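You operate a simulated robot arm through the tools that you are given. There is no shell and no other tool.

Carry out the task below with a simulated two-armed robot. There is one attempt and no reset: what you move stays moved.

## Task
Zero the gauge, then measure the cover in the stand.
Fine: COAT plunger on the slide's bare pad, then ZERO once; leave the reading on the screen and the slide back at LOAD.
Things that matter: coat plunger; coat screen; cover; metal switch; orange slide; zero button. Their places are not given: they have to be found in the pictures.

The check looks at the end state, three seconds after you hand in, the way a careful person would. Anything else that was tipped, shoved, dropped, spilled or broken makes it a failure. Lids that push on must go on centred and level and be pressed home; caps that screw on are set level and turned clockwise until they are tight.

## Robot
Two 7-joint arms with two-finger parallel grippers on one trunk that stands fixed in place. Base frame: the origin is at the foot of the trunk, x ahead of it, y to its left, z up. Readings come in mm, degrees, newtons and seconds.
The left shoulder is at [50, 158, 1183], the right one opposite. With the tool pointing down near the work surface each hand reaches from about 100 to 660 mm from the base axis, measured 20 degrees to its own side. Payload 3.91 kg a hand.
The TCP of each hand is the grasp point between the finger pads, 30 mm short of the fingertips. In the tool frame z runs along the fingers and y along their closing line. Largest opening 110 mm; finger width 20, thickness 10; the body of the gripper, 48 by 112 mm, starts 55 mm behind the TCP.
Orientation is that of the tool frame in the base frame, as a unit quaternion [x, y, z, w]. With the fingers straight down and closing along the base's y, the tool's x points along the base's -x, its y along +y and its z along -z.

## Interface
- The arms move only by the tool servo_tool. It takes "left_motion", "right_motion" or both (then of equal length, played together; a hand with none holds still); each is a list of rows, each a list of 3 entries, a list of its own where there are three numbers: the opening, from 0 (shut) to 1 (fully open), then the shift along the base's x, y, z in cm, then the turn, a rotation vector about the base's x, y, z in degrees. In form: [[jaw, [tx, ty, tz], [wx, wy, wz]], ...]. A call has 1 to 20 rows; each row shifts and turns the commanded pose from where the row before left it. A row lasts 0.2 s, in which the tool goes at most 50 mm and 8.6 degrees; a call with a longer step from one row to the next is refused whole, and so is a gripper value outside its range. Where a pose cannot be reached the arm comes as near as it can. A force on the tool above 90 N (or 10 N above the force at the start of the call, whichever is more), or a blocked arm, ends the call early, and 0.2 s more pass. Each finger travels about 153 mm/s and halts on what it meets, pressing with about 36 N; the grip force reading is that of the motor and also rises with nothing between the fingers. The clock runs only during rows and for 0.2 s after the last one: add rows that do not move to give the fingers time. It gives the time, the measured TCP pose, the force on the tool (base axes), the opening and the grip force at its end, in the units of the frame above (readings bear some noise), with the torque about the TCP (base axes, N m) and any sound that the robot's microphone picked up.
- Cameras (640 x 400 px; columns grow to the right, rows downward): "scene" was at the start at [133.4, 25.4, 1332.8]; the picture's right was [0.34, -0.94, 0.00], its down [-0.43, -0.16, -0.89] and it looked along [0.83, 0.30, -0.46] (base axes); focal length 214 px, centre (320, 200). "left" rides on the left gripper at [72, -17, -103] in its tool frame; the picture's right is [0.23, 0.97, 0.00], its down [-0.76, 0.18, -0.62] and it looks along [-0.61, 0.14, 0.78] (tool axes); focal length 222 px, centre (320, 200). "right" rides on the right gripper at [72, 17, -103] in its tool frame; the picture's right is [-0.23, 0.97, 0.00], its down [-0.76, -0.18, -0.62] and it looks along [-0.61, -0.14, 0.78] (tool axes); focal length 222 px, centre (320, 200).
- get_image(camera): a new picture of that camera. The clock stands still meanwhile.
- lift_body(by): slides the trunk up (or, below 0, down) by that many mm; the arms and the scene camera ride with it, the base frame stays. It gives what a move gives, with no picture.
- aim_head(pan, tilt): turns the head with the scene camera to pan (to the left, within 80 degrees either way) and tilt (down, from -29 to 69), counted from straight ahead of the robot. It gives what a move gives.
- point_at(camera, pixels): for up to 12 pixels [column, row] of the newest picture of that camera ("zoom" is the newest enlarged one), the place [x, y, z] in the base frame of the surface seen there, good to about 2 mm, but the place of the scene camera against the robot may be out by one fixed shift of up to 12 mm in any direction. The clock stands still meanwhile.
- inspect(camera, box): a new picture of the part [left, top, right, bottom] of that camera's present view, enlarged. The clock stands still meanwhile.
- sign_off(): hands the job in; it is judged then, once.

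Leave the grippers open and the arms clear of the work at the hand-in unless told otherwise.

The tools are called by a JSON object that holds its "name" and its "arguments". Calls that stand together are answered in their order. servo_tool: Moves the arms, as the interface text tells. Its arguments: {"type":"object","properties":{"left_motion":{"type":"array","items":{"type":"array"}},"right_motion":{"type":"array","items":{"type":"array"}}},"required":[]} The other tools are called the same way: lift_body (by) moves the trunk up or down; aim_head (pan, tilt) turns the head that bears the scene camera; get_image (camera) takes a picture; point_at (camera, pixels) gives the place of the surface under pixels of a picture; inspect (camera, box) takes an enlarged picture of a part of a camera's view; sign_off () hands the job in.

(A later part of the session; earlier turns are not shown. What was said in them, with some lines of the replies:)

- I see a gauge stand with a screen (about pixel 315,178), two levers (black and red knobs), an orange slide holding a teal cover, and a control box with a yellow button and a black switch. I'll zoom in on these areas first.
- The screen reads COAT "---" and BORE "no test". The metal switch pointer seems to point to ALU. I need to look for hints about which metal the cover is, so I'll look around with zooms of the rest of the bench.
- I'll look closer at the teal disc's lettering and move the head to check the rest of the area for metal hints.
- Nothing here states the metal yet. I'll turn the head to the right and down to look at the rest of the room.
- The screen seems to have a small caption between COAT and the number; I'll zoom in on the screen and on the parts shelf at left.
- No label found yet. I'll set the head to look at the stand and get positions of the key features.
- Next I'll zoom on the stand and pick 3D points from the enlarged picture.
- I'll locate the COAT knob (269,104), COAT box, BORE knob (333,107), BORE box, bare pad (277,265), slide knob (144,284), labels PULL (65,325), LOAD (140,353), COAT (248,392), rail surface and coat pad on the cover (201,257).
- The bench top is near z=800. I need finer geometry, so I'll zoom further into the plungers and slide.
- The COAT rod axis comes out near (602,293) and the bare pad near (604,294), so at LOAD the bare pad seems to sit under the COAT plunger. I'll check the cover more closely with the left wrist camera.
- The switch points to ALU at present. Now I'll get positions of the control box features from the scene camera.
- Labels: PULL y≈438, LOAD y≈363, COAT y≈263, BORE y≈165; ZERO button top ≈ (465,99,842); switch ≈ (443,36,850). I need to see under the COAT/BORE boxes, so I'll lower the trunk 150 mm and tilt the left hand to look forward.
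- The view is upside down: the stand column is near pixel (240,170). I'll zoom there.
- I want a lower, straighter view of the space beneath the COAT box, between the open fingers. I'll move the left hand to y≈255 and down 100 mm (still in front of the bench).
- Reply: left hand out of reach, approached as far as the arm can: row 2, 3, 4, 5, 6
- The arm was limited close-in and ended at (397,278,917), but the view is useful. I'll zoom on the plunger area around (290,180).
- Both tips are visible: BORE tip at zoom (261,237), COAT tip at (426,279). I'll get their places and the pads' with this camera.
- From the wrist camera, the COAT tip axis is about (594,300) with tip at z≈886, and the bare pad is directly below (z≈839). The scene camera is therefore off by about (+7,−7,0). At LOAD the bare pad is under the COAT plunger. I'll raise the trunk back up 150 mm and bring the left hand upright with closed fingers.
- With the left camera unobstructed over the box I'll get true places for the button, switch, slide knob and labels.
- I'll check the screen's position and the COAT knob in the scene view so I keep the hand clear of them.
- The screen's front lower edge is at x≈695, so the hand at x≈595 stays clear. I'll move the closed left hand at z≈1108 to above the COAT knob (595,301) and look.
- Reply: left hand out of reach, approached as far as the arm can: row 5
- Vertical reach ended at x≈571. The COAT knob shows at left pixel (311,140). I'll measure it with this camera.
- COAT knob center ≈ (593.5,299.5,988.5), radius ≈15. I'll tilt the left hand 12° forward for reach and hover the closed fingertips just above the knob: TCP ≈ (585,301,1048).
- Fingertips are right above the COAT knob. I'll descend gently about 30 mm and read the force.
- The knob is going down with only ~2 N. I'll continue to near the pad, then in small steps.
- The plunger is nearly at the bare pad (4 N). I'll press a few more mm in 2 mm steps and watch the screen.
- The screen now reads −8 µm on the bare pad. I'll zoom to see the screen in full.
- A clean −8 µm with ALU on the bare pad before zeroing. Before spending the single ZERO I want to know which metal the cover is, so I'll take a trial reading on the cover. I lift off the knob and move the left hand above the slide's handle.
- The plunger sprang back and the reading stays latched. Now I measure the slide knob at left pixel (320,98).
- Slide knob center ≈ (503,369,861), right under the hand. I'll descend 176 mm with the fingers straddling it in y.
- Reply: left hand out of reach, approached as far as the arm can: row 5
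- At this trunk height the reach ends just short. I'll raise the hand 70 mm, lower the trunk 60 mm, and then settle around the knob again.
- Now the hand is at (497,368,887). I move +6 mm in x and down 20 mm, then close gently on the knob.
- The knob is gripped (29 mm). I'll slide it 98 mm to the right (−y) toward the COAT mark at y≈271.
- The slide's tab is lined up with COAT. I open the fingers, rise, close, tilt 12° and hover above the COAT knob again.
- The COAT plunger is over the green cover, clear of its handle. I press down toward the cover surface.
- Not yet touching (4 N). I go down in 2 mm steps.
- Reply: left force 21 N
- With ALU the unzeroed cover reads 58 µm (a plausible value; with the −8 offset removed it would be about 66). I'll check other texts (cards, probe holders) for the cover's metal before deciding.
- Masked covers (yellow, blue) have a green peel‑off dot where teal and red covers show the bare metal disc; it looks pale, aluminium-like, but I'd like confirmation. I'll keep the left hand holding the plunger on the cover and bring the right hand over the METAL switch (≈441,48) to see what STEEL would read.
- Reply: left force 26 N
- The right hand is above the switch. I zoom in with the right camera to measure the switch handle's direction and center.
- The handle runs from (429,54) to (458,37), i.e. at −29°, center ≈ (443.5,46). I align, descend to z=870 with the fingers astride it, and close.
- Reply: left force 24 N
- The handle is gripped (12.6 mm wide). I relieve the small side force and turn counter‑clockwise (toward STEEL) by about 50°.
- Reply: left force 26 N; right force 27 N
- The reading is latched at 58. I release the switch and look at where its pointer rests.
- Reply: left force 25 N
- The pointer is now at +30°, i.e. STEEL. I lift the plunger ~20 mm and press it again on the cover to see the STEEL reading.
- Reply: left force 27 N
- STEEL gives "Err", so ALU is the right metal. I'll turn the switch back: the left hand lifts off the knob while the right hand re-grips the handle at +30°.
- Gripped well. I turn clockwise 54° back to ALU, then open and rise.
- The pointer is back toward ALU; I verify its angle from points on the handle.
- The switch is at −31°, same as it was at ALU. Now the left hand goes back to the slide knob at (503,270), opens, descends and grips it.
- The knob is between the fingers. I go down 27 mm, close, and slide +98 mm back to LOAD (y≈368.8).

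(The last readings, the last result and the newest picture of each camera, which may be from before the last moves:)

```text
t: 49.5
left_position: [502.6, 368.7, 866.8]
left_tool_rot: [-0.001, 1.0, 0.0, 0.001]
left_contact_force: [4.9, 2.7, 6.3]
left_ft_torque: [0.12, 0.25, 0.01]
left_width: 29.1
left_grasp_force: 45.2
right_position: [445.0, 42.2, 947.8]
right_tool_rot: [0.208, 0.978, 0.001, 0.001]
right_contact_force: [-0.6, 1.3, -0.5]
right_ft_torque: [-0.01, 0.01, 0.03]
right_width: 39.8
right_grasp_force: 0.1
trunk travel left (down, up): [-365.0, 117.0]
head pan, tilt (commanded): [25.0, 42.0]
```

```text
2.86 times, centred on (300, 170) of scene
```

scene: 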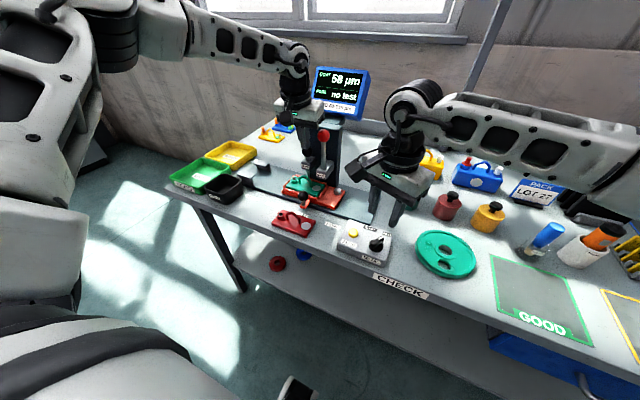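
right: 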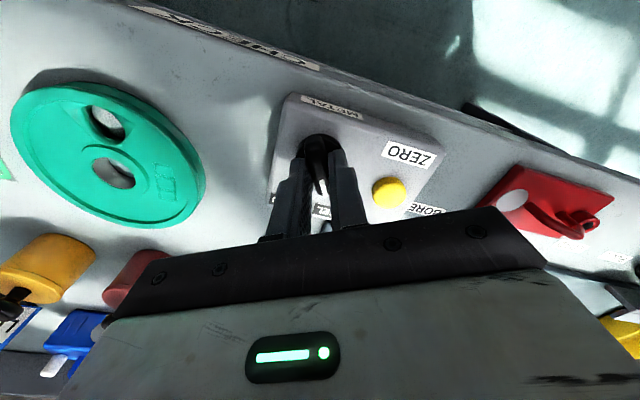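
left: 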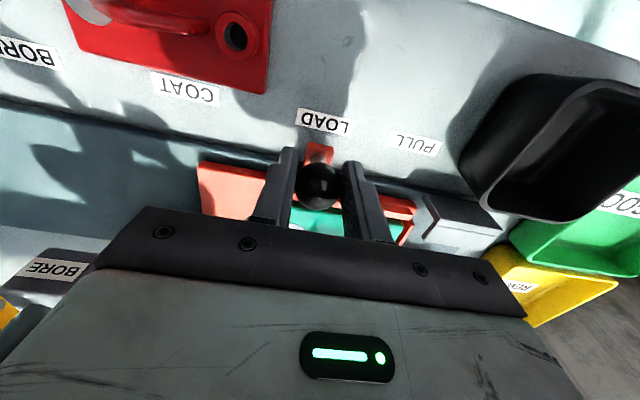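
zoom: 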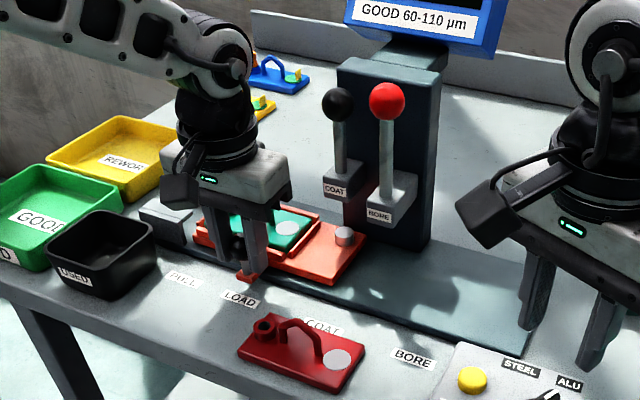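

The slide is at LOAD again. I release, rise, and hover over the COAT knob; the right hand closes and moves above the ZERO button at about (456,106).

{"name": "servo_tool", "arguments": {"left_motion": [[0.45, [0, 0, 0], [0, 0, 0]], [0.45, [0, 0, 0], [0, 0, 0]], [0.45, [0, 0, 4.5], [0, 0, 0]], [0.45, [0, 0, 4.8], [0, 0, 0]], [0.3, [0, 0, 4.8], [0, 0, 0]], [0, [0, 0, 4.5], [0, 0, 0]], [0, [2.7, -2.2, 0.4], [0, -6, 0]], [0, [2.8, -2.3, 0], [0, -6, 0]], [0, [2.8, -2.3, 0], [0, 0, 0]], [0, [0, 0, -0.6], [0, 0, 0]], [0, [0, 0, 0], [0, 0, 0]]], "right_motion": [[0.2, [0, 0, 1], [0, 0, 6]], [0, [0.3, 2, 0], [0, 0, 6]], [0, [0.4, 2, 0], [0, 0, 6]], [0, [0.4, 2, 0], [0, 0, 6]], [0, [0, 0.3, 0], [0, 0, 0]], [0, [0, 0, 0], [0, 0, 0]], [0, [0, 0, 0], [0, 0, 0]], [0, [0, 0, 0], [0, 0, 0]], [0, [0, 0, 0], [0, 0, 0]], [0, [0, 0, 0], [0, 0, 0]], [0, [0, 0, 0], [0, 0, 0]]]}}

{"name": "get_image", "arguments": {"camera": "right"}}

{"name": "get_image", "arguments": {"camera": "left"}}

{"name": "get_image", "arguments": {"camera": "scene"}}

```text
t: 51.9
left_position: [585.9, 299.8, 1051.7]
left_tool_rot: [-0.001, 0.995, -0.001, 0.104]
left_contact_force: [-0.4, 0.4, -0.1]
left_ft_torque: [0.02, 0.02, 0.0]
left_width: 0.2
left_grasp_force: 36.1
right_position: [456.2, 105.1, 959.5]
right_tool_rot: [0.0, 1.0, 0.001, 0.0]
right_contact_force: [0.0, 0.4, -0.2]
right_ft_torque: [0.02, 0.01, 0.03]
right_width: 0.2
right_grasp_force: 36.0
trunk travel left (down, up): [-365.0, 117.0]
head pan, tilt (commanded): [25.0, 42.0]
```

```text
taken
```

right: 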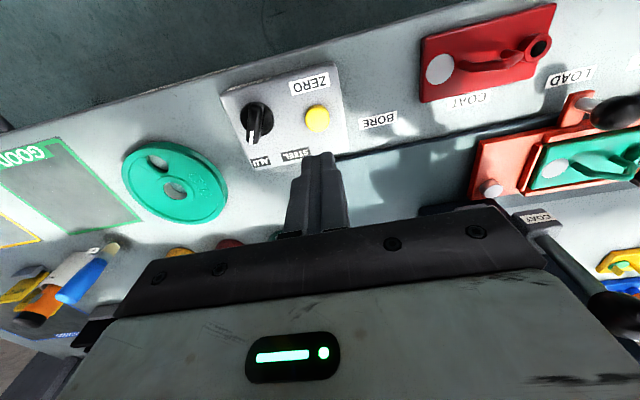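

```text
taken
```

left: 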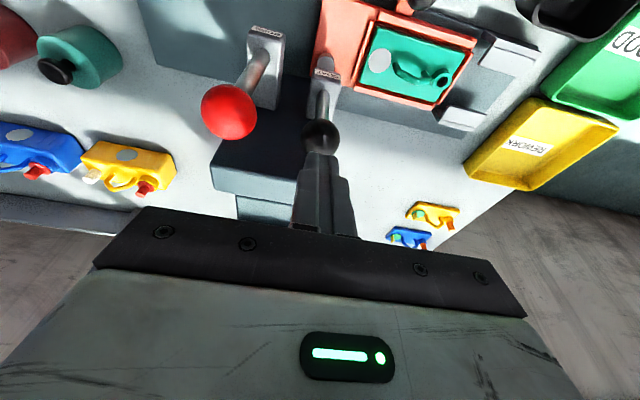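

```text
taken
```

scene: 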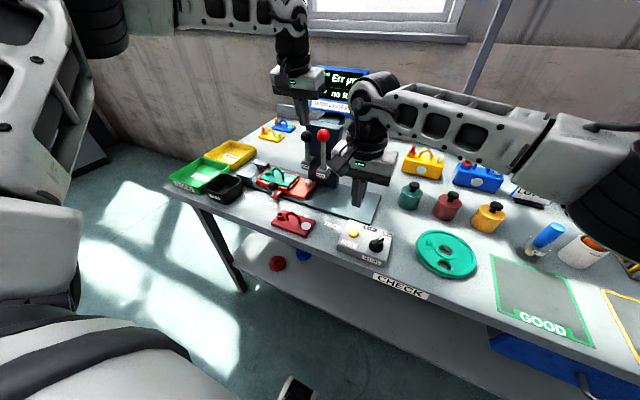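

Both hands are in place. I press the COAT plunger onto the bare pad with the left hand.

{"name": "servo_tool", "arguments": {"left_motion": [[0, [-0.1, 0, -1.5], [0, 0, 0]], [0, [0, 0, -1.0], [0, 0, 0]], [0, [0, 0, -1.0], [0, 0, 0]], [0, [0, 0, -1.0], [0, 0, 0]], [0, [0, 0, -0.9], [0, 0, 0]], [0, [0, 0, -0.5], [0, 0, 0]], [0, [0, 0, -0.3], [0, 0, 0]], [0, [0, 0, -0.2], [0, 0, 0]], [0, [0, 0, -0.2], [0, 0, 0]]]}}

{"name": "inspect", "arguments": {"camera": "scene", "box": [250, 60, 410, 220]}}

```text
t: 53.9
left_position: [582.7, 299.5, 988.3]
left_tool_rot: [-0.001, 0.994, 0.0, 0.108]
left_contact_force: [-1.9, 2.4, 19.2]
left_ft_torque: [0.04, -0.11, 0.0]
left_width: 0.0
left_grasp_force: 36.3
right_position: [455.5, 107.0, 960.3]
right_tool_rot: [0.0, 1.0, 0.001, 0.001]
right_contact_force: [0.2, 0.2, -0.5]
right_ft_torque: [0.02, 0.01, -0.01]
right_width: 0.0
right_grasp_force: 36.0
trunk travel left (down, up): [-365.0, 117.0]
head pan, tilt (commanded): [25.0, 42.0]
```

```text
2.50 times, centred on (330, 140) of scene
```

zoom: 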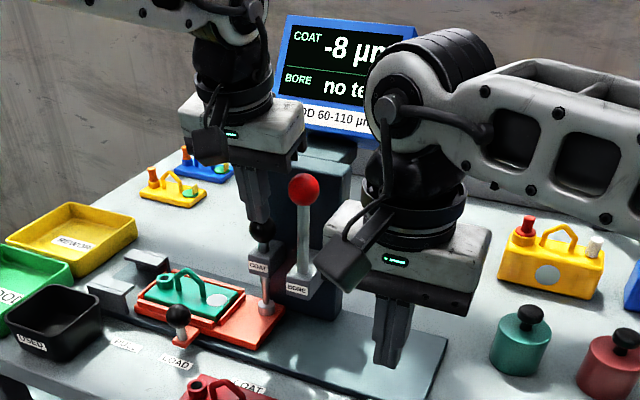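

−8 µm on the bare pad, with the plunger held at ~19 N. The right hand descends to just above the ZERO button (tip z≈848).

{"name": "servo_tool", "arguments": {"right_motion": [[0, [0, -0.1, -3.0], [0, 0, 0]], [0, [0, 0, -3.0], [0, 0, 0]], [0, [0, 0, -1.5], [0, 0, 0]], [0, [0, 0, -0.7], [0, 0, 0]], [0, [0, 0, 0], [0, 0, 0]]]}}

{"name": "get_image", "arguments": {"camera": "right"}}

{"name": "inspect", "arguments": {"camera": "scene", "box": [310, 180, 420, 270]}}

```text
t: 55.0
left_position: [584.1, 300.3, 987.6]
left_tool_rot: [-0.001, 0.994, 0.001, 0.108]
left_contact_force: [3.0, 2.2, 24.4]
left_ft_torque: [0.04, -0.32, 0.06]
left_width: 0.0
left_grasp_force: 36.3
right_position: [456.0, 104.7, 878.1]
right_tool_rot: [-0.001, 1.0, 0.001, 0.003]
right_contact_force: [-0.1, -1.3, -0.2]
right_ft_torque: [-0.01, 0.0, 0.0]
right_width: 0.2
right_grasp_force: 35.9
trunk travel left (down, up): [-365.0, 117.0]
head pan, tilt (commanded): [25.0, 42.0]
```

```text
taken
```

right: 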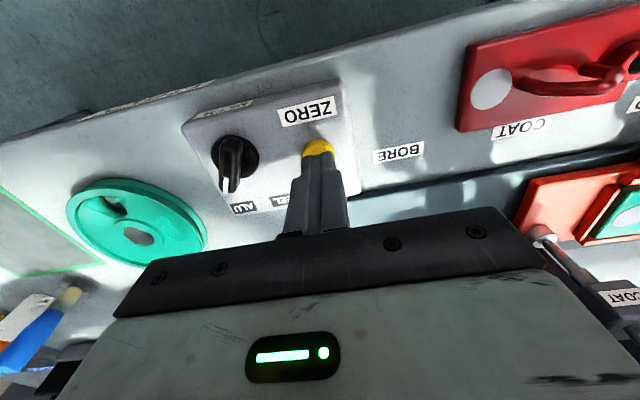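

```text
4.44 times, centred on (365, 225) of scene
```

zoom: 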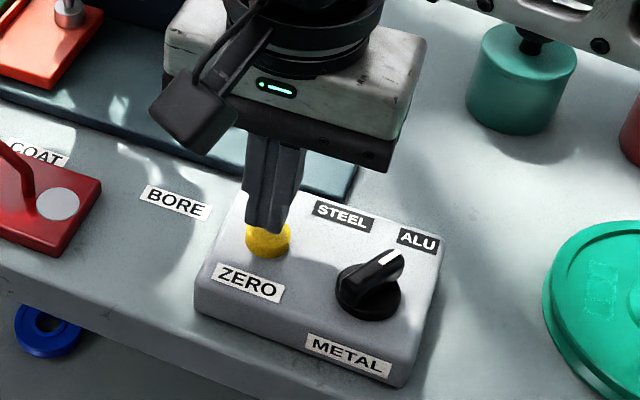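

The fingertip is right over the yellow button. I press in 2 mm steps.

{"name": "servo_tool", "arguments": {"right_motion": [[0, [0, 0, -0.2], [0, 0, 0]], [0, [0, 0, -0.2], [0, 0, 0]], [0, [0, 0, -0.2], [0, 0, 0]], [0, [0, 0, -0.2], [0, 0, 0]]]}}

{"name": "inspect", "arguments": {"camera": "scene", "box": [300, 60, 400, 130]}}

```text
t: 56.0
left_position: [582.8, 300.0, 989.0]
left_tool_rot: [-0.001, 0.994, 0.0, 0.108]
left_contact_force: [2.8, 2.2, 24.9]
left_ft_torque: [0.08, -0.38, 0.0]
left_width: 0.1
left_grasp_force: 35.6
right_position: [454.2, 105.8, 870.7]
right_tool_rot: [0.0, 1.0, 0.002, 0.002]
right_contact_force: [0.7, 0.2, 0.3]
right_ft_torque: [-0.03, 0.03, -0.03]
right_width: 0.0
right_grasp_force: 35.8
trunk travel left (down, up): [-365.0, 117.0]
head pan, tilt (commanded): [25.0, 42.0]
```

```text
5.71 times, centred on (350, 95) of scene
```

zoom: 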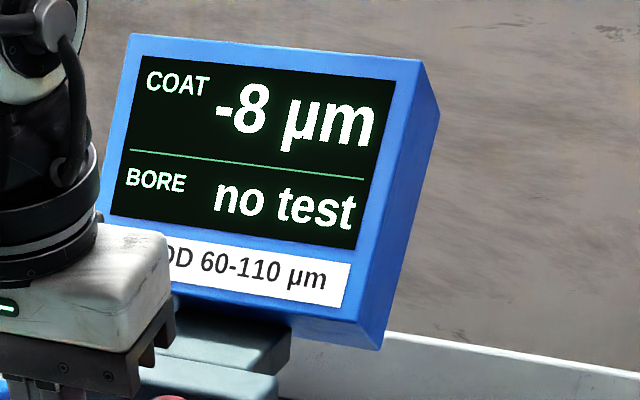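

No contact yet (tip z≈841). I press a little further, two more 2 mm steps.

{"name": "servo_tool", "arguments": {"right_motion": [[0, [0, 0, -0.2], [0, 0, 0]], [0, [0, 0, -0.2], [0, 0, 0]]]}}

{"name": "inspect", "arguments": {"camera": "scene", "box": [300, 60, 400, 130]}}

```text
t: 56.6
left_position: [583.0, 300.7, 988.7]
left_tool_rot: [-0.001, 0.994, 0.0, 0.108]
left_contact_force: [3.2, 1.4, 24.1]
left_ft_torque: [0.03, -0.35, -0.01]
left_width: 0.1
left_grasp_force: 36.1
right_position: [455.0, 105.3, 867.1]
right_tool_rot: [-0.001, 1.0, 0.002, 0.001]
right_contact_force: [-0.4, 1.0, 1.9]
right_ft_torque: [0.02, 0.01, -0.02]
right_width: 0.1
right_grasp_force: 35.9
trunk travel left (down, up): [-365.0, 117.0]
head pan, tilt (commanded): [25.0, 42.0]
heard: click
```

```text
5.71 times, centred on (350, 95) of scene
```

zoom: 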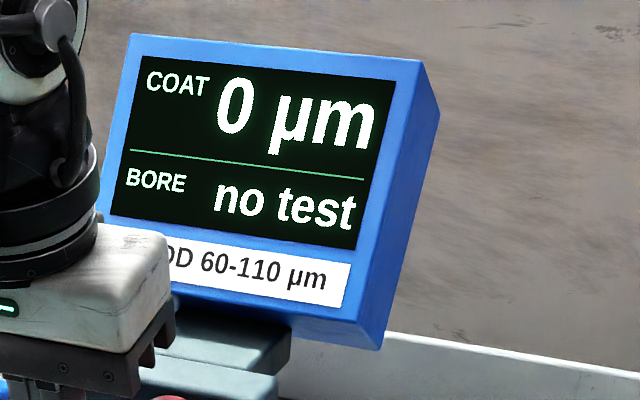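

Click heard and the screen reads 0 µm. I lift the right hand straight off the button and retract it; then the left hand releases the plunger.

{"name": "servo_tool", "arguments": {"right_motion": [[0, [0, 0, 3], [0, 0, 0]], [0, [0, 0, 4.5], [0, 0, 0]], [0, [0, 0, 4.5], [0, 0, 0]], [0, [0, -1, 4.5], [0, 0, 0]], [0.3, [-2, -2, 4.5], [0, 0, 0]], [0.6, [-3, -3, 4.5], [0, 0, 0]], [0.9, [-3, -3, 4.5], [0, 0, 0]], [1, [-3, -2, 3], [0, 0, 0]], [1, [0, 0, 0], [0, 0, 0]]], "left_motion": [[0, [0, 0, 0], [0, 0, 0]], [0, [0, 0, 0], [0, 0, 0]], [0, [0, 0, 0], [0, 0, 0]], [0, [0, 0, 0], [0, 0, 0]], [0, [0, 0, 1.5], [0, 0, 0]], [0, [0, 0, 2.5], [0, 0, 0]], [0, [0, 0, 2.5], [0, 0, 0]], [0, [0, 0, 1.5], [0, 0, 0]], [0, [0, 0, 0], [0, 0, 0]]]}}

{"name": "get_image", "arguments": {"camera": "scene"}}

{"name": "inspect", "arguments": {"camera": "scene", "box": [240, 60, 400, 220]}}

```text
refused: row 5 steps farther than a row can; nothing moved
```

```text
taken
```

scene: 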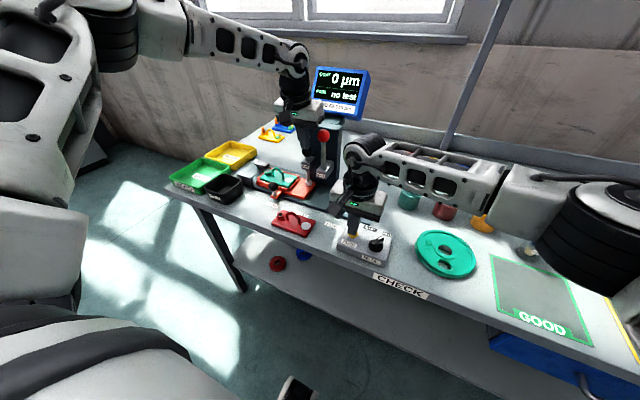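

```text
2.50 times, centred on (320, 140) of scene
```

zoom: 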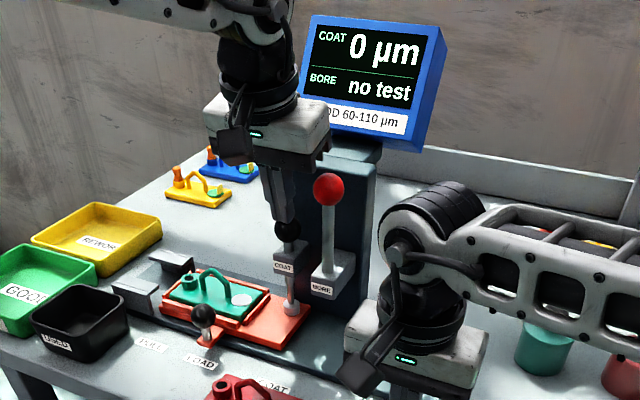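

That call was refused because one step was too long (nothing moved). I repeat it with shorter steps.

{"name": "servo_tool", "arguments": {"right_motion": [[0, [0, 0, 3], [0, 0, 0]], [0, [0, 0, 4.5], [0, 0, 0]], [0, [0, 0, 4.5], [0, 0, 0]], [0, [0, -1, 4.0], [0, 0, 0]], [0.3, [-1.5, -2, 3.5], [0, 0, 0]], [0.6, [-2, -2.5, 3.5], [0, 0, 0]], [0.9, [-2, -2.5, 3.5], [0, 0, 0]], [1, [-3, -2, 2], [0, 0, 0]], [1, [0, 0, 0], [0, 0, 0]]], "left_motion": [[0, [0, 0, 0], [0, 0, 0]], [0, [0, 0, 0], [0, 0, 0]], [0, [0, 0, 0], [0, 0, 0]], [0, [0, 0, 0], [0, 0, 0]], [0, [0, 0, 1.5], [0, 0, 0]], [0, [0, 0, 2.5], [0, 0, 0]], [0, [0, 0, 2.5], [0, 0, 0]], [0, [0, 0, 1.5], [0, 0, 0]], [0, [0, 0, 0], [0, 0, 0]]]}}

{"name": "get_image", "arguments": {"camera": "scene"}}

{"name": "inspect", "arguments": {"camera": "scene", "box": [240, 60, 400, 220]}}

```text
t: 58.6
left_position: [583.3, 300.1, 1064.3]
left_tool_rot: [0.0, 0.995, 0.0, 0.104]
left_contact_force: [-0.9, 0.4, 0.9]
left_ft_torque: [0.01, -0.01, 0.02]
left_width: 0.0
left_grasp_force: 35.9
right_position: [369.3, 5.5, 1151.9]
right_tool_rot: [-0.001, 1.0, 0.002, 0.0]
right_contact_force: [-0.9, -0.1, -0.3]
right_ft_torque: [-0.01, -0.04, 0.03]
right_width: 109.9
right_grasp_force: 0.1
trunk travel left (down, up): [-365.0, 117.0]
head pan, tilt (commanded): [25.0, 42.0]
```

```text
taken
```

scene: 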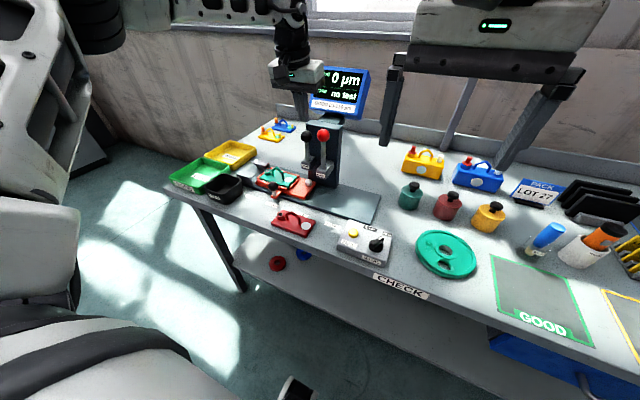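

```text
2.50 times, centred on (320, 140) of scene
```

zoom: 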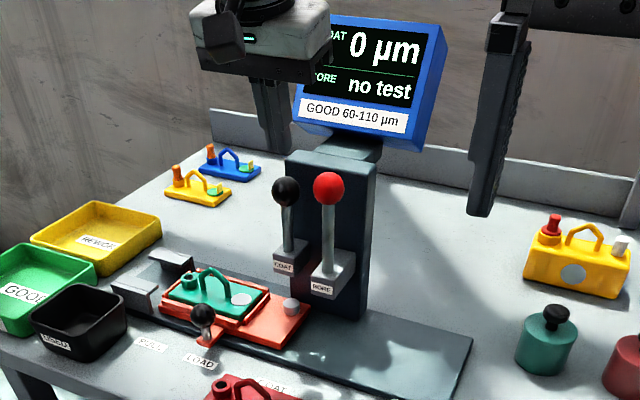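

The zero is stored. Next the left hand goes back to the slide knob at (503,369), with an open grip, and descends.

{"name": "servo_tool", "arguments": {"left_motion": [[0, [-2.7, 2.3, 0], [0, 6, 0]], [0, [-2.7, 2.3, 0], [0, 6, 0]], [0.3, [-2.65, 2.3, 0], [0, 0, 0]], [0.5, [0, 0, -4.5], [0, 0, 0]], [0.5, [0, 0, -4.5], [0, 0, 0]], [0.5, [0, 0, -4.5], [0, 0, 0]], [0.5, [0, 0, -3.4], [0, 0, 0]], [0.5, [0, 0, 0], [0, 0, 0]]]}}

{"name": "get_image", "arguments": {"camera": "left"}}

```text
t: 60.5
left_position: [502.1, 369.9, 895.1]
left_tool_rot: [-0.001, 1.0, 0.0, 0.0]
left_contact_force: [0.8, -0.1, 0.1]
left_ft_torque: [0.03, -0.02, 0.01]
left_width: 55.1
left_grasp_force: 0.0
right_position: [370.4, 5.3, 1150.5]
right_tool_rot: [0.0, 1.0, 0.001, 0.001]
right_contact_force: [-0.1, -0.5, -0.1]
right_ft_torque: [-0.01, 0.03, -0.03]
right_width: 110.0
right_grasp_force: 0.1
trunk travel left (down, up): [-365.0, 117.0]
head pan, tilt (commanded): [25.0, 42.0]
```

```text
taken
```

left: 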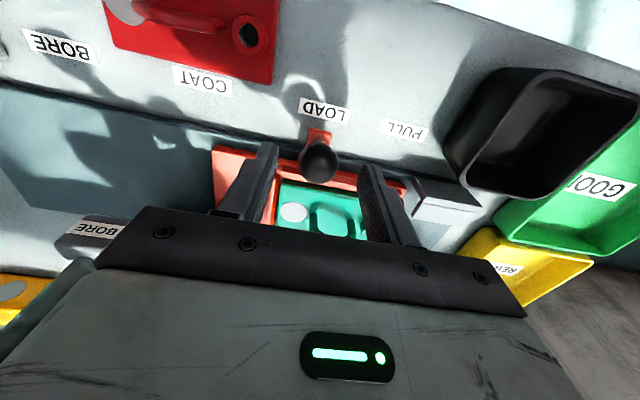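

The knob is centered between the fingers. I go down 28 mm, grip, and slide −98 mm to COAT.

{"name": "servo_tool", "arguments": {"left_motion": [[0.5, [0, 0, -1.5], [0, 0, 0]], [0.5, [0.05, -0.1, -1.3], [0, 0, 0]], [0.5, [0, 0, 0], [0, 0, 0]], [0.15, [0, 0, 0], [0, 0, 0]], [0.15, [0, 0, 0], [0, 0, 0]], [0.15, [0, 0, 0], [0, 0, 0]], [0.15, [0, -1.5, 0], [0, 0, 0]], [0.15, [0, -2, 0], [0, 0, 0]], [0.15, [0, -2, 0], [0, 0, 0]], [0.15, [0, -2, 0], [0, 0, 0]], [0.15, [0, -1.3, 0], [0, 0, 0]], [0.15, [0, -1.0, 0], [0, 0, 0]], [0.15, [0, 0, 0], [0, 0, 0]]]}}

{"name": "get_image", "arguments": {"camera": "left"}}

```text
t: 63.2
left_position: [503.5, 270.4, 868.4]
left_tool_rot: [0.0, 1.0, 0.0, 0.0]
left_contact_force: [-5.3, -2.6, 3.3]
left_ft_torque: [-0.13, -0.04, 0.02]
left_width: 29.2
left_grasp_force: 45.1
right_position: [369.9, 6.4, 1151.0]
right_tool_rot: [0.0, 1.0, 0.0, 0.001]
right_contact_force: [-0.6, 0.4, -0.3]
right_ft_torque: [-0.02, -0.01, 0.02]
right_width: 110.1
right_grasp_force: 0.0
trunk travel left (down, up): [-365.0, 117.0]
head pan, tilt (commanded): [25.0, 42.0]
```

```text
taken
```

left: 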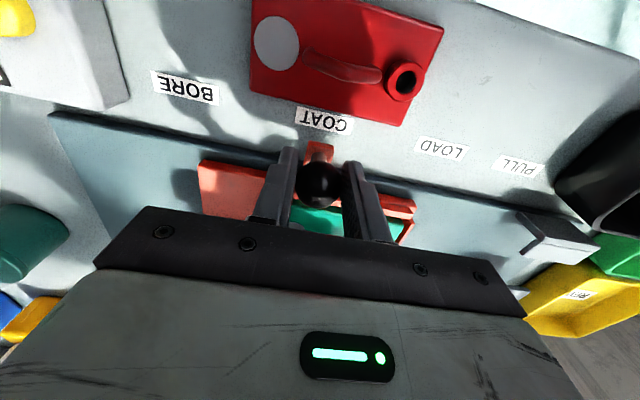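

The slide is at COAT (y=270.4). I release, rise and hover over the COAT knob.

{"name": "servo_tool", "arguments": {"left_motion": [[0.45, [0, 0, 0], [0, 0, 0]], [0.45, [0, 0, 0], [0, 0, 0]], [0.45, [0, 0, 4.5], [0, 0, 0]], [0.45, [0, 0, 4.8], [0, 0, 0]], [0.3, [0, 0, 4.8], [0, 0, 0]], [0, [0, 0, 4.4], [0, 0, 0]], [0, [2.0, 0.8, 0.5], [0, -6, 0]], [0, [3.1, 1.1, 0], [0, -6, 0]], [0, [3.1, 1.1, 0], [0, 0, 0]], [0, [0, 0, -0.6], [0, 0, 0]], [0, [0, 0, 0], [0, 0, 0]]]}}

{"name": "get_image", "arguments": {"camera": "left"}}

```text
t: 65.7
left_position: [586.1, 301.1, 1051.9]
left_tool_rot: [-0.002, 0.994, 0.0, 0.105]
left_contact_force: [1.0, 0.1, -0.2]
left_ft_torque: [0.02, 0.01, -0.04]
left_width: 0.0
left_grasp_force: 35.7
right_position: [370.3, 6.5, 1151.3]
right_tool_rot: [0.0, 1.0, 0.001, 0.002]
right_contact_force: [-0.6, 0.4, 0.7]
right_ft_torque: [-0.05, 0.0, -0.02]
right_width: 110.0
right_grasp_force: 0.0
trunk travel left (down, up): [-365.0, 117.0]
head pan, tilt (commanded): [25.0, 42.0]
```

```text
taken
```

left: 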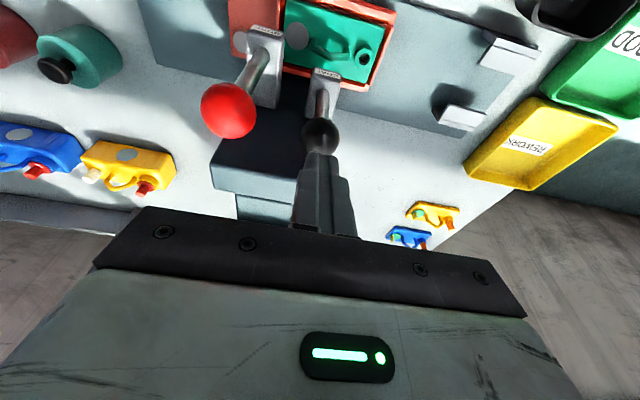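

The plunger is above the green cover again. I press it down onto the cover.

{"name": "servo_tool", "arguments": {"left_motion": [[0, [-0.1, -0.1, -1.5], [0, 0, 0]], [0, [0, 0, -1.0], [0, 0, 0]], [0, [0, 0, -1.0], [0, 0, 0]], [0, [0, 0, -1.0], [0, 0, 0]], [0, [0, 0, -0.9], [0, 0, 0]], [0, [0, 0, -0.5], [0, 0, 0]], [0, [0, 0, -0.3], [0, 0, 0]], [0, [0, 0, -0.2], [0, 0, 0]], [0, [0, 0, -0.2], [0, 0, 0]]]}}

{"name": "inspect", "arguments": {"camera": "scene", "box": [240, 60, 400, 220]}}

```text
t: 67.7
left_position: [584.1, 299.8, 988.5]
left_tool_rot: [-0.001, 0.994, 0.0, 0.106]
left_contact_force: [-2.2, 4.1, 16.3]
left_ft_torque: [0.13, -0.1, -0.1]
left_width: 0.2
left_grasp_force: 35.5
right_position: [367.8, 5.3, 1150.9]
right_tool_rot: [0.0, 1.0, 0.002, 0.002]
right_contact_force: [0.2, -0.1, 0.1]
right_ft_torque: [0.0, -0.01, -0.04]
right_width: 110.2
right_grasp_force: 0.0
trunk travel left (down, up): [-365.0, 117.0]
head pan, tilt (commanded): [25.0, 42.0]
```

```text
2.50 times, centred on (320, 140) of scene
```

zoom: 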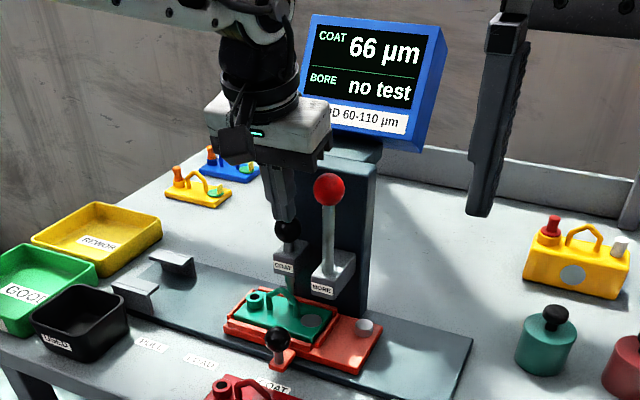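

66 µm, as expected. I lift off the plunger and go back to the slide knob at COAT (503,270).

{"name": "servo_tool", "arguments": {"left_motion": [[0, [0, 0, 1.5], [0, 0, 0]], [0, [0, 0, 3], [0, 0, 0]], [0, [0, 0, 3.3], [0, 0, 0]], [0, [-2.8, -0.9, 0], [0, 6, 0]], [0, [-2.8, -1, 0], [0, 6, 0]], [0.3, [-2.5, -1.05, 0], [0, 0, 0]], [0.5, [0, 0, -4.5], [0, 0, 0]], [0.5, [0, 0, -4.5], [0, 0, 0]], [0.5, [0, 0, -4.5], [0, 0, 0]], [0.5, [0, 0, -3.6], [0, 0, 0]], [0.5, [0, 0, 0], [0, 0, 0]]]}}

{"name": "get_image", "arguments": {"camera": "left"}}

{"name": "inspect", "arguments": {"camera": "scene", "box": [240, 60, 400, 220]}}

```text
t: 70.0
left_position: [503.1, 271.8, 893.6]
left_tool_rot: [0.0, 1.0, 0.0, 0.0]
left_contact_force: [-0.3, -0.4, 0.4]
left_ft_torque: [0.04, 0.03, 0.01]
left_width: 54.8
left_grasp_force: 0.2
right_position: [371.4, 7.0, 1150.8]
right_tool_rot: [0.0, 1.0, 0.001, 0.001]
right_contact_force: [-0.1, 0.8, 0.5]
right_ft_torque: [-0.02, -0.01, -0.01]
right_width: 110.1
right_grasp_force: 0.1
trunk travel left (down, up): [-365.0, 117.0]
head pan, tilt (commanded): [25.0, 42.0]
```

```text
taken
```

left: 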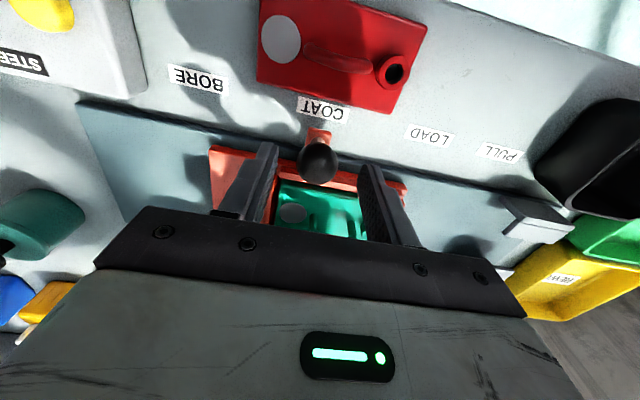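

```text
2.50 times, centred on (320, 140) of scene
```

zoom: 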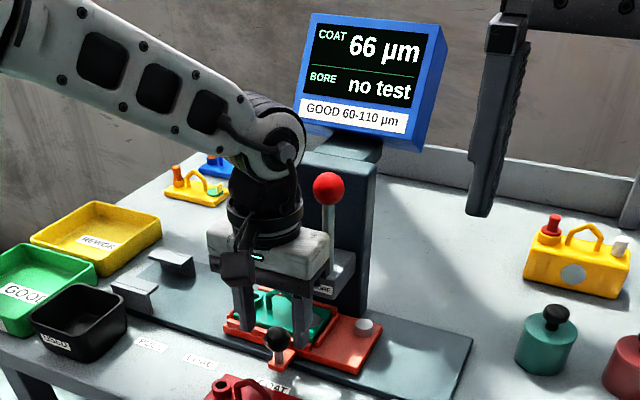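

The screen keeps 66 µm. I descend, grip the knob and slide it back to LOAD (end y≈369).

{"name": "servo_tool", "arguments": {"left_motion": [[0.5, [0, -0.1, -1.5], [0, 0, 0]], [0.5, [0, 0, -1.2], [0, 0, 0]], [0.5, [0, 0, 0], [0, 0, 0]], [0.15, [0, 0, 0], [0, 0, 0]], [0.15, [0, 0, 0], [0, 0, 0]], [0.15, [0, 0, 0], [0, 0, 0]], [0.15, [0, 1.5, 0], [0, 0, 0]], [0.15, [0, 2, 0], [0, 0, 0]], [0.15, [0, 2, 0], [0, 0, 0]], [0.15, [0, 2, 0], [0, 0, 0]], [0.15, [0, 1.3, 0], [0, 0, 0]], [0.15, [0, 1.03, 0], [0, 0, 0]], [0.15, [0, 0, 0], [0, 0, 0]]]}}

{"name": "get_image", "arguments": {"camera": "left"}}

```text
t: 72.8
left_position: [503.6, 368.4, 864.6]
left_tool_rot: [-0.001, 1.0, 0.001, 0.0]
left_contact_force: [-0.7, 4.2, 1.5]
left_ft_torque: [0.17, 0.29, -0.08]
left_width: 29.4
left_grasp_force: 45.1
right_position: [371.5, 6.1, 1151.4]
right_tool_rot: [0.0, 1.0, 0.001, 0.001]
right_contact_force: [0.0, 0.5, 0.6]
right_ft_torque: [0.0, -0.04, -0.03]
right_width: 110.0
right_grasp_force: 0.0
trunk travel left (down, up): [-365.0, 117.0]
head pan, tilt (commanded): [25.0, 42.0]
```

```text
taken
```

left: 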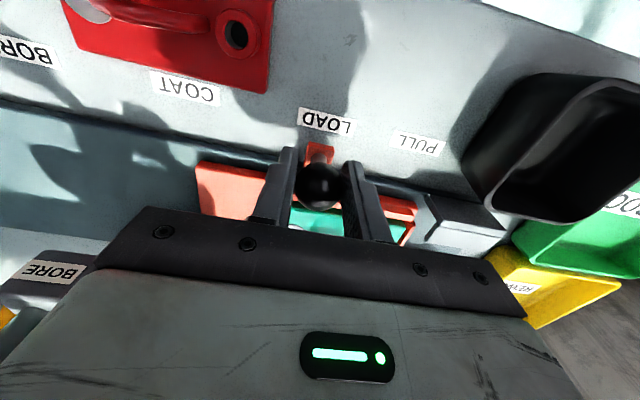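

The slide is back at LOAD. I open the fingers, rise straight up, and retract the left hand away from the bench.

{"name": "servo_tool", "arguments": {"left_motion": [[0.5, [0, 0, 0], [0, 0, 0]], [0.5, [0, 0, 0], [0, 0, 0]], [0.5, [0, 0, 4.5], [0, 0, 0]], [0.5, [0, 0, 4.8], [0, 0, 0]], [0.5, [0, 0, 4.8], [0, 0, 0]], [0.8, [0, 0, 4.8], [0, 0, 0]], [1, [-3.5, -1, 2.5], [0, 0, 0]], [1, [-4.5, -1, 1], [0, 0, 0]], [1, [-4.5, -1, 1], [0, 0, 0]], [1, [-4, -1, 0], [0, 0, 0]], [1, [0, 0, 0], [0, 0, 0]]]}}

{"name": "get_image", "arguments": {"camera": "scene"}}

{"name": "inspect", "arguments": {"camera": "scene", "box": [240, 60, 400, 220]}}

{"name": "inspect", "arguments": {"camera": "scene", "box": [250, 160, 410, 270]}}

```text
t: 75.2
left_position: [338.0, 327.1, 1098.9]
left_tool_rot: [-0.001, 1.0, 0.0, 0.0]
left_contact_force: [0.1, 0.2, -1.0]
left_ft_torque: [0.03, -0.03, 0.01]
left_width: 109.9
left_grasp_force: 0.0
right_position: [370.4, 6.0, 1152.1]
right_tool_rot: [0.001, 1.0, 0.001, 0.001]
right_contact_force: [-0.7, -0.2, 0.4]
right_ft_torque: [0.02, -0.01, 0.0]
right_width: 110.0
right_grasp_force: 0.0
trunk travel left (down, up): [-365.0, 117.0]
head pan, tilt (commanded): [25.0, 42.0]
```

```text
taken
```

scene: 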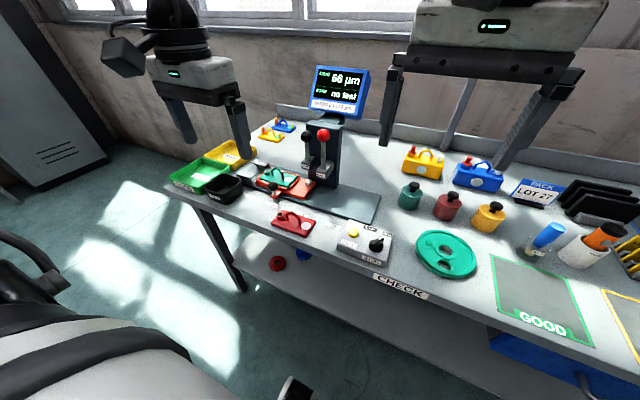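

```text
2.50 times, centred on (320, 140) of scene
```

zoom: 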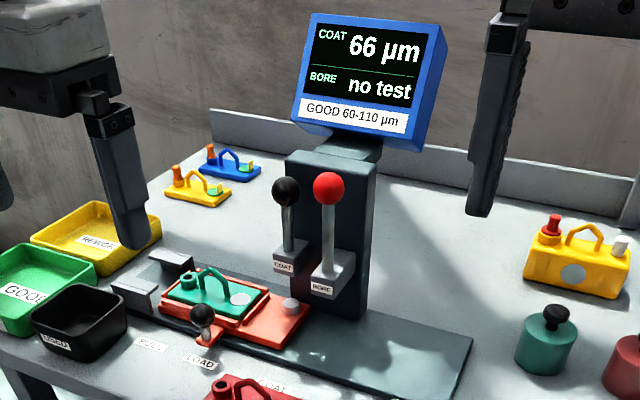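

```text
3.64 times, centred on (330, 215) of scene
```

zoom: 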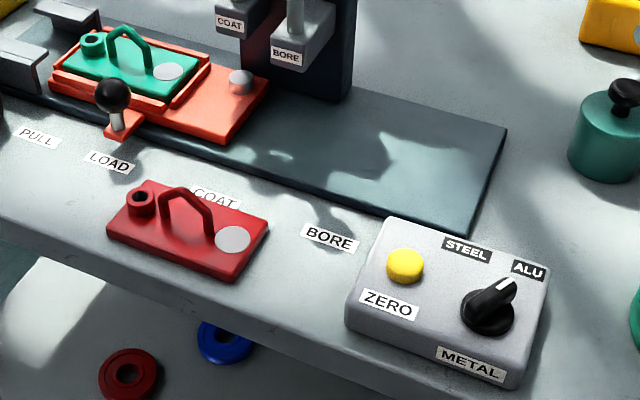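

The screen shows 66 µm, the switch is at ALU, and the plungers are up. I do a final check of the slide's position against the LOAD mark (originally knob y≈358–359 vs label y≈363.5 in scene coordinates).

{"name": "point_at", "arguments": {"camera": "zoom", "pixels": [[113, 93], [110, 161], [121, 120], [240, 78], [168, 71], [40, 138]]}}

```text
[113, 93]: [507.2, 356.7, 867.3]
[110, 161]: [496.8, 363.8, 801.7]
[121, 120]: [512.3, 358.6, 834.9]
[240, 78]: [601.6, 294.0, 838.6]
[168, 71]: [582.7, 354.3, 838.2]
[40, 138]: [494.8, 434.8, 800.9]
```

The bare pad is at y=294.0 (it was 293.8) and the cover disc at y=354.3 (it was 354.4), so the slide is exactly back at LOAD. The reading is on the screen, both grippers are open and both arms are clear, so I hand in.

{"name": "sign_off", "arguments": {}}

```text
The job is handed in.
```

The gauge is zeroed and the green cover measures 66 µm, inside the 60–110 µm GOOD range. That reading is still on the screen.

- **Metal:** I tried both switch settings on the cover before zeroing. STEEL gave "Err" and ALU gave a valid number, so I left the switch on ALU, where it started.
- **Zero:** With the COAT plunger held on the slide's bare pad the gauge read −8 µm. I pressed ZERO once, heard the click, and it went to 0 µm.
- **Measurement:** I moved the slide to COAT and pressed the plunger onto the cover.
- **End state:** The slide is back at LOAD, less than 1 mm from where it started along its track. Both plungers are up, the grippers are open and the arms are clear. Nothing else looked disturbed in the final pictures.
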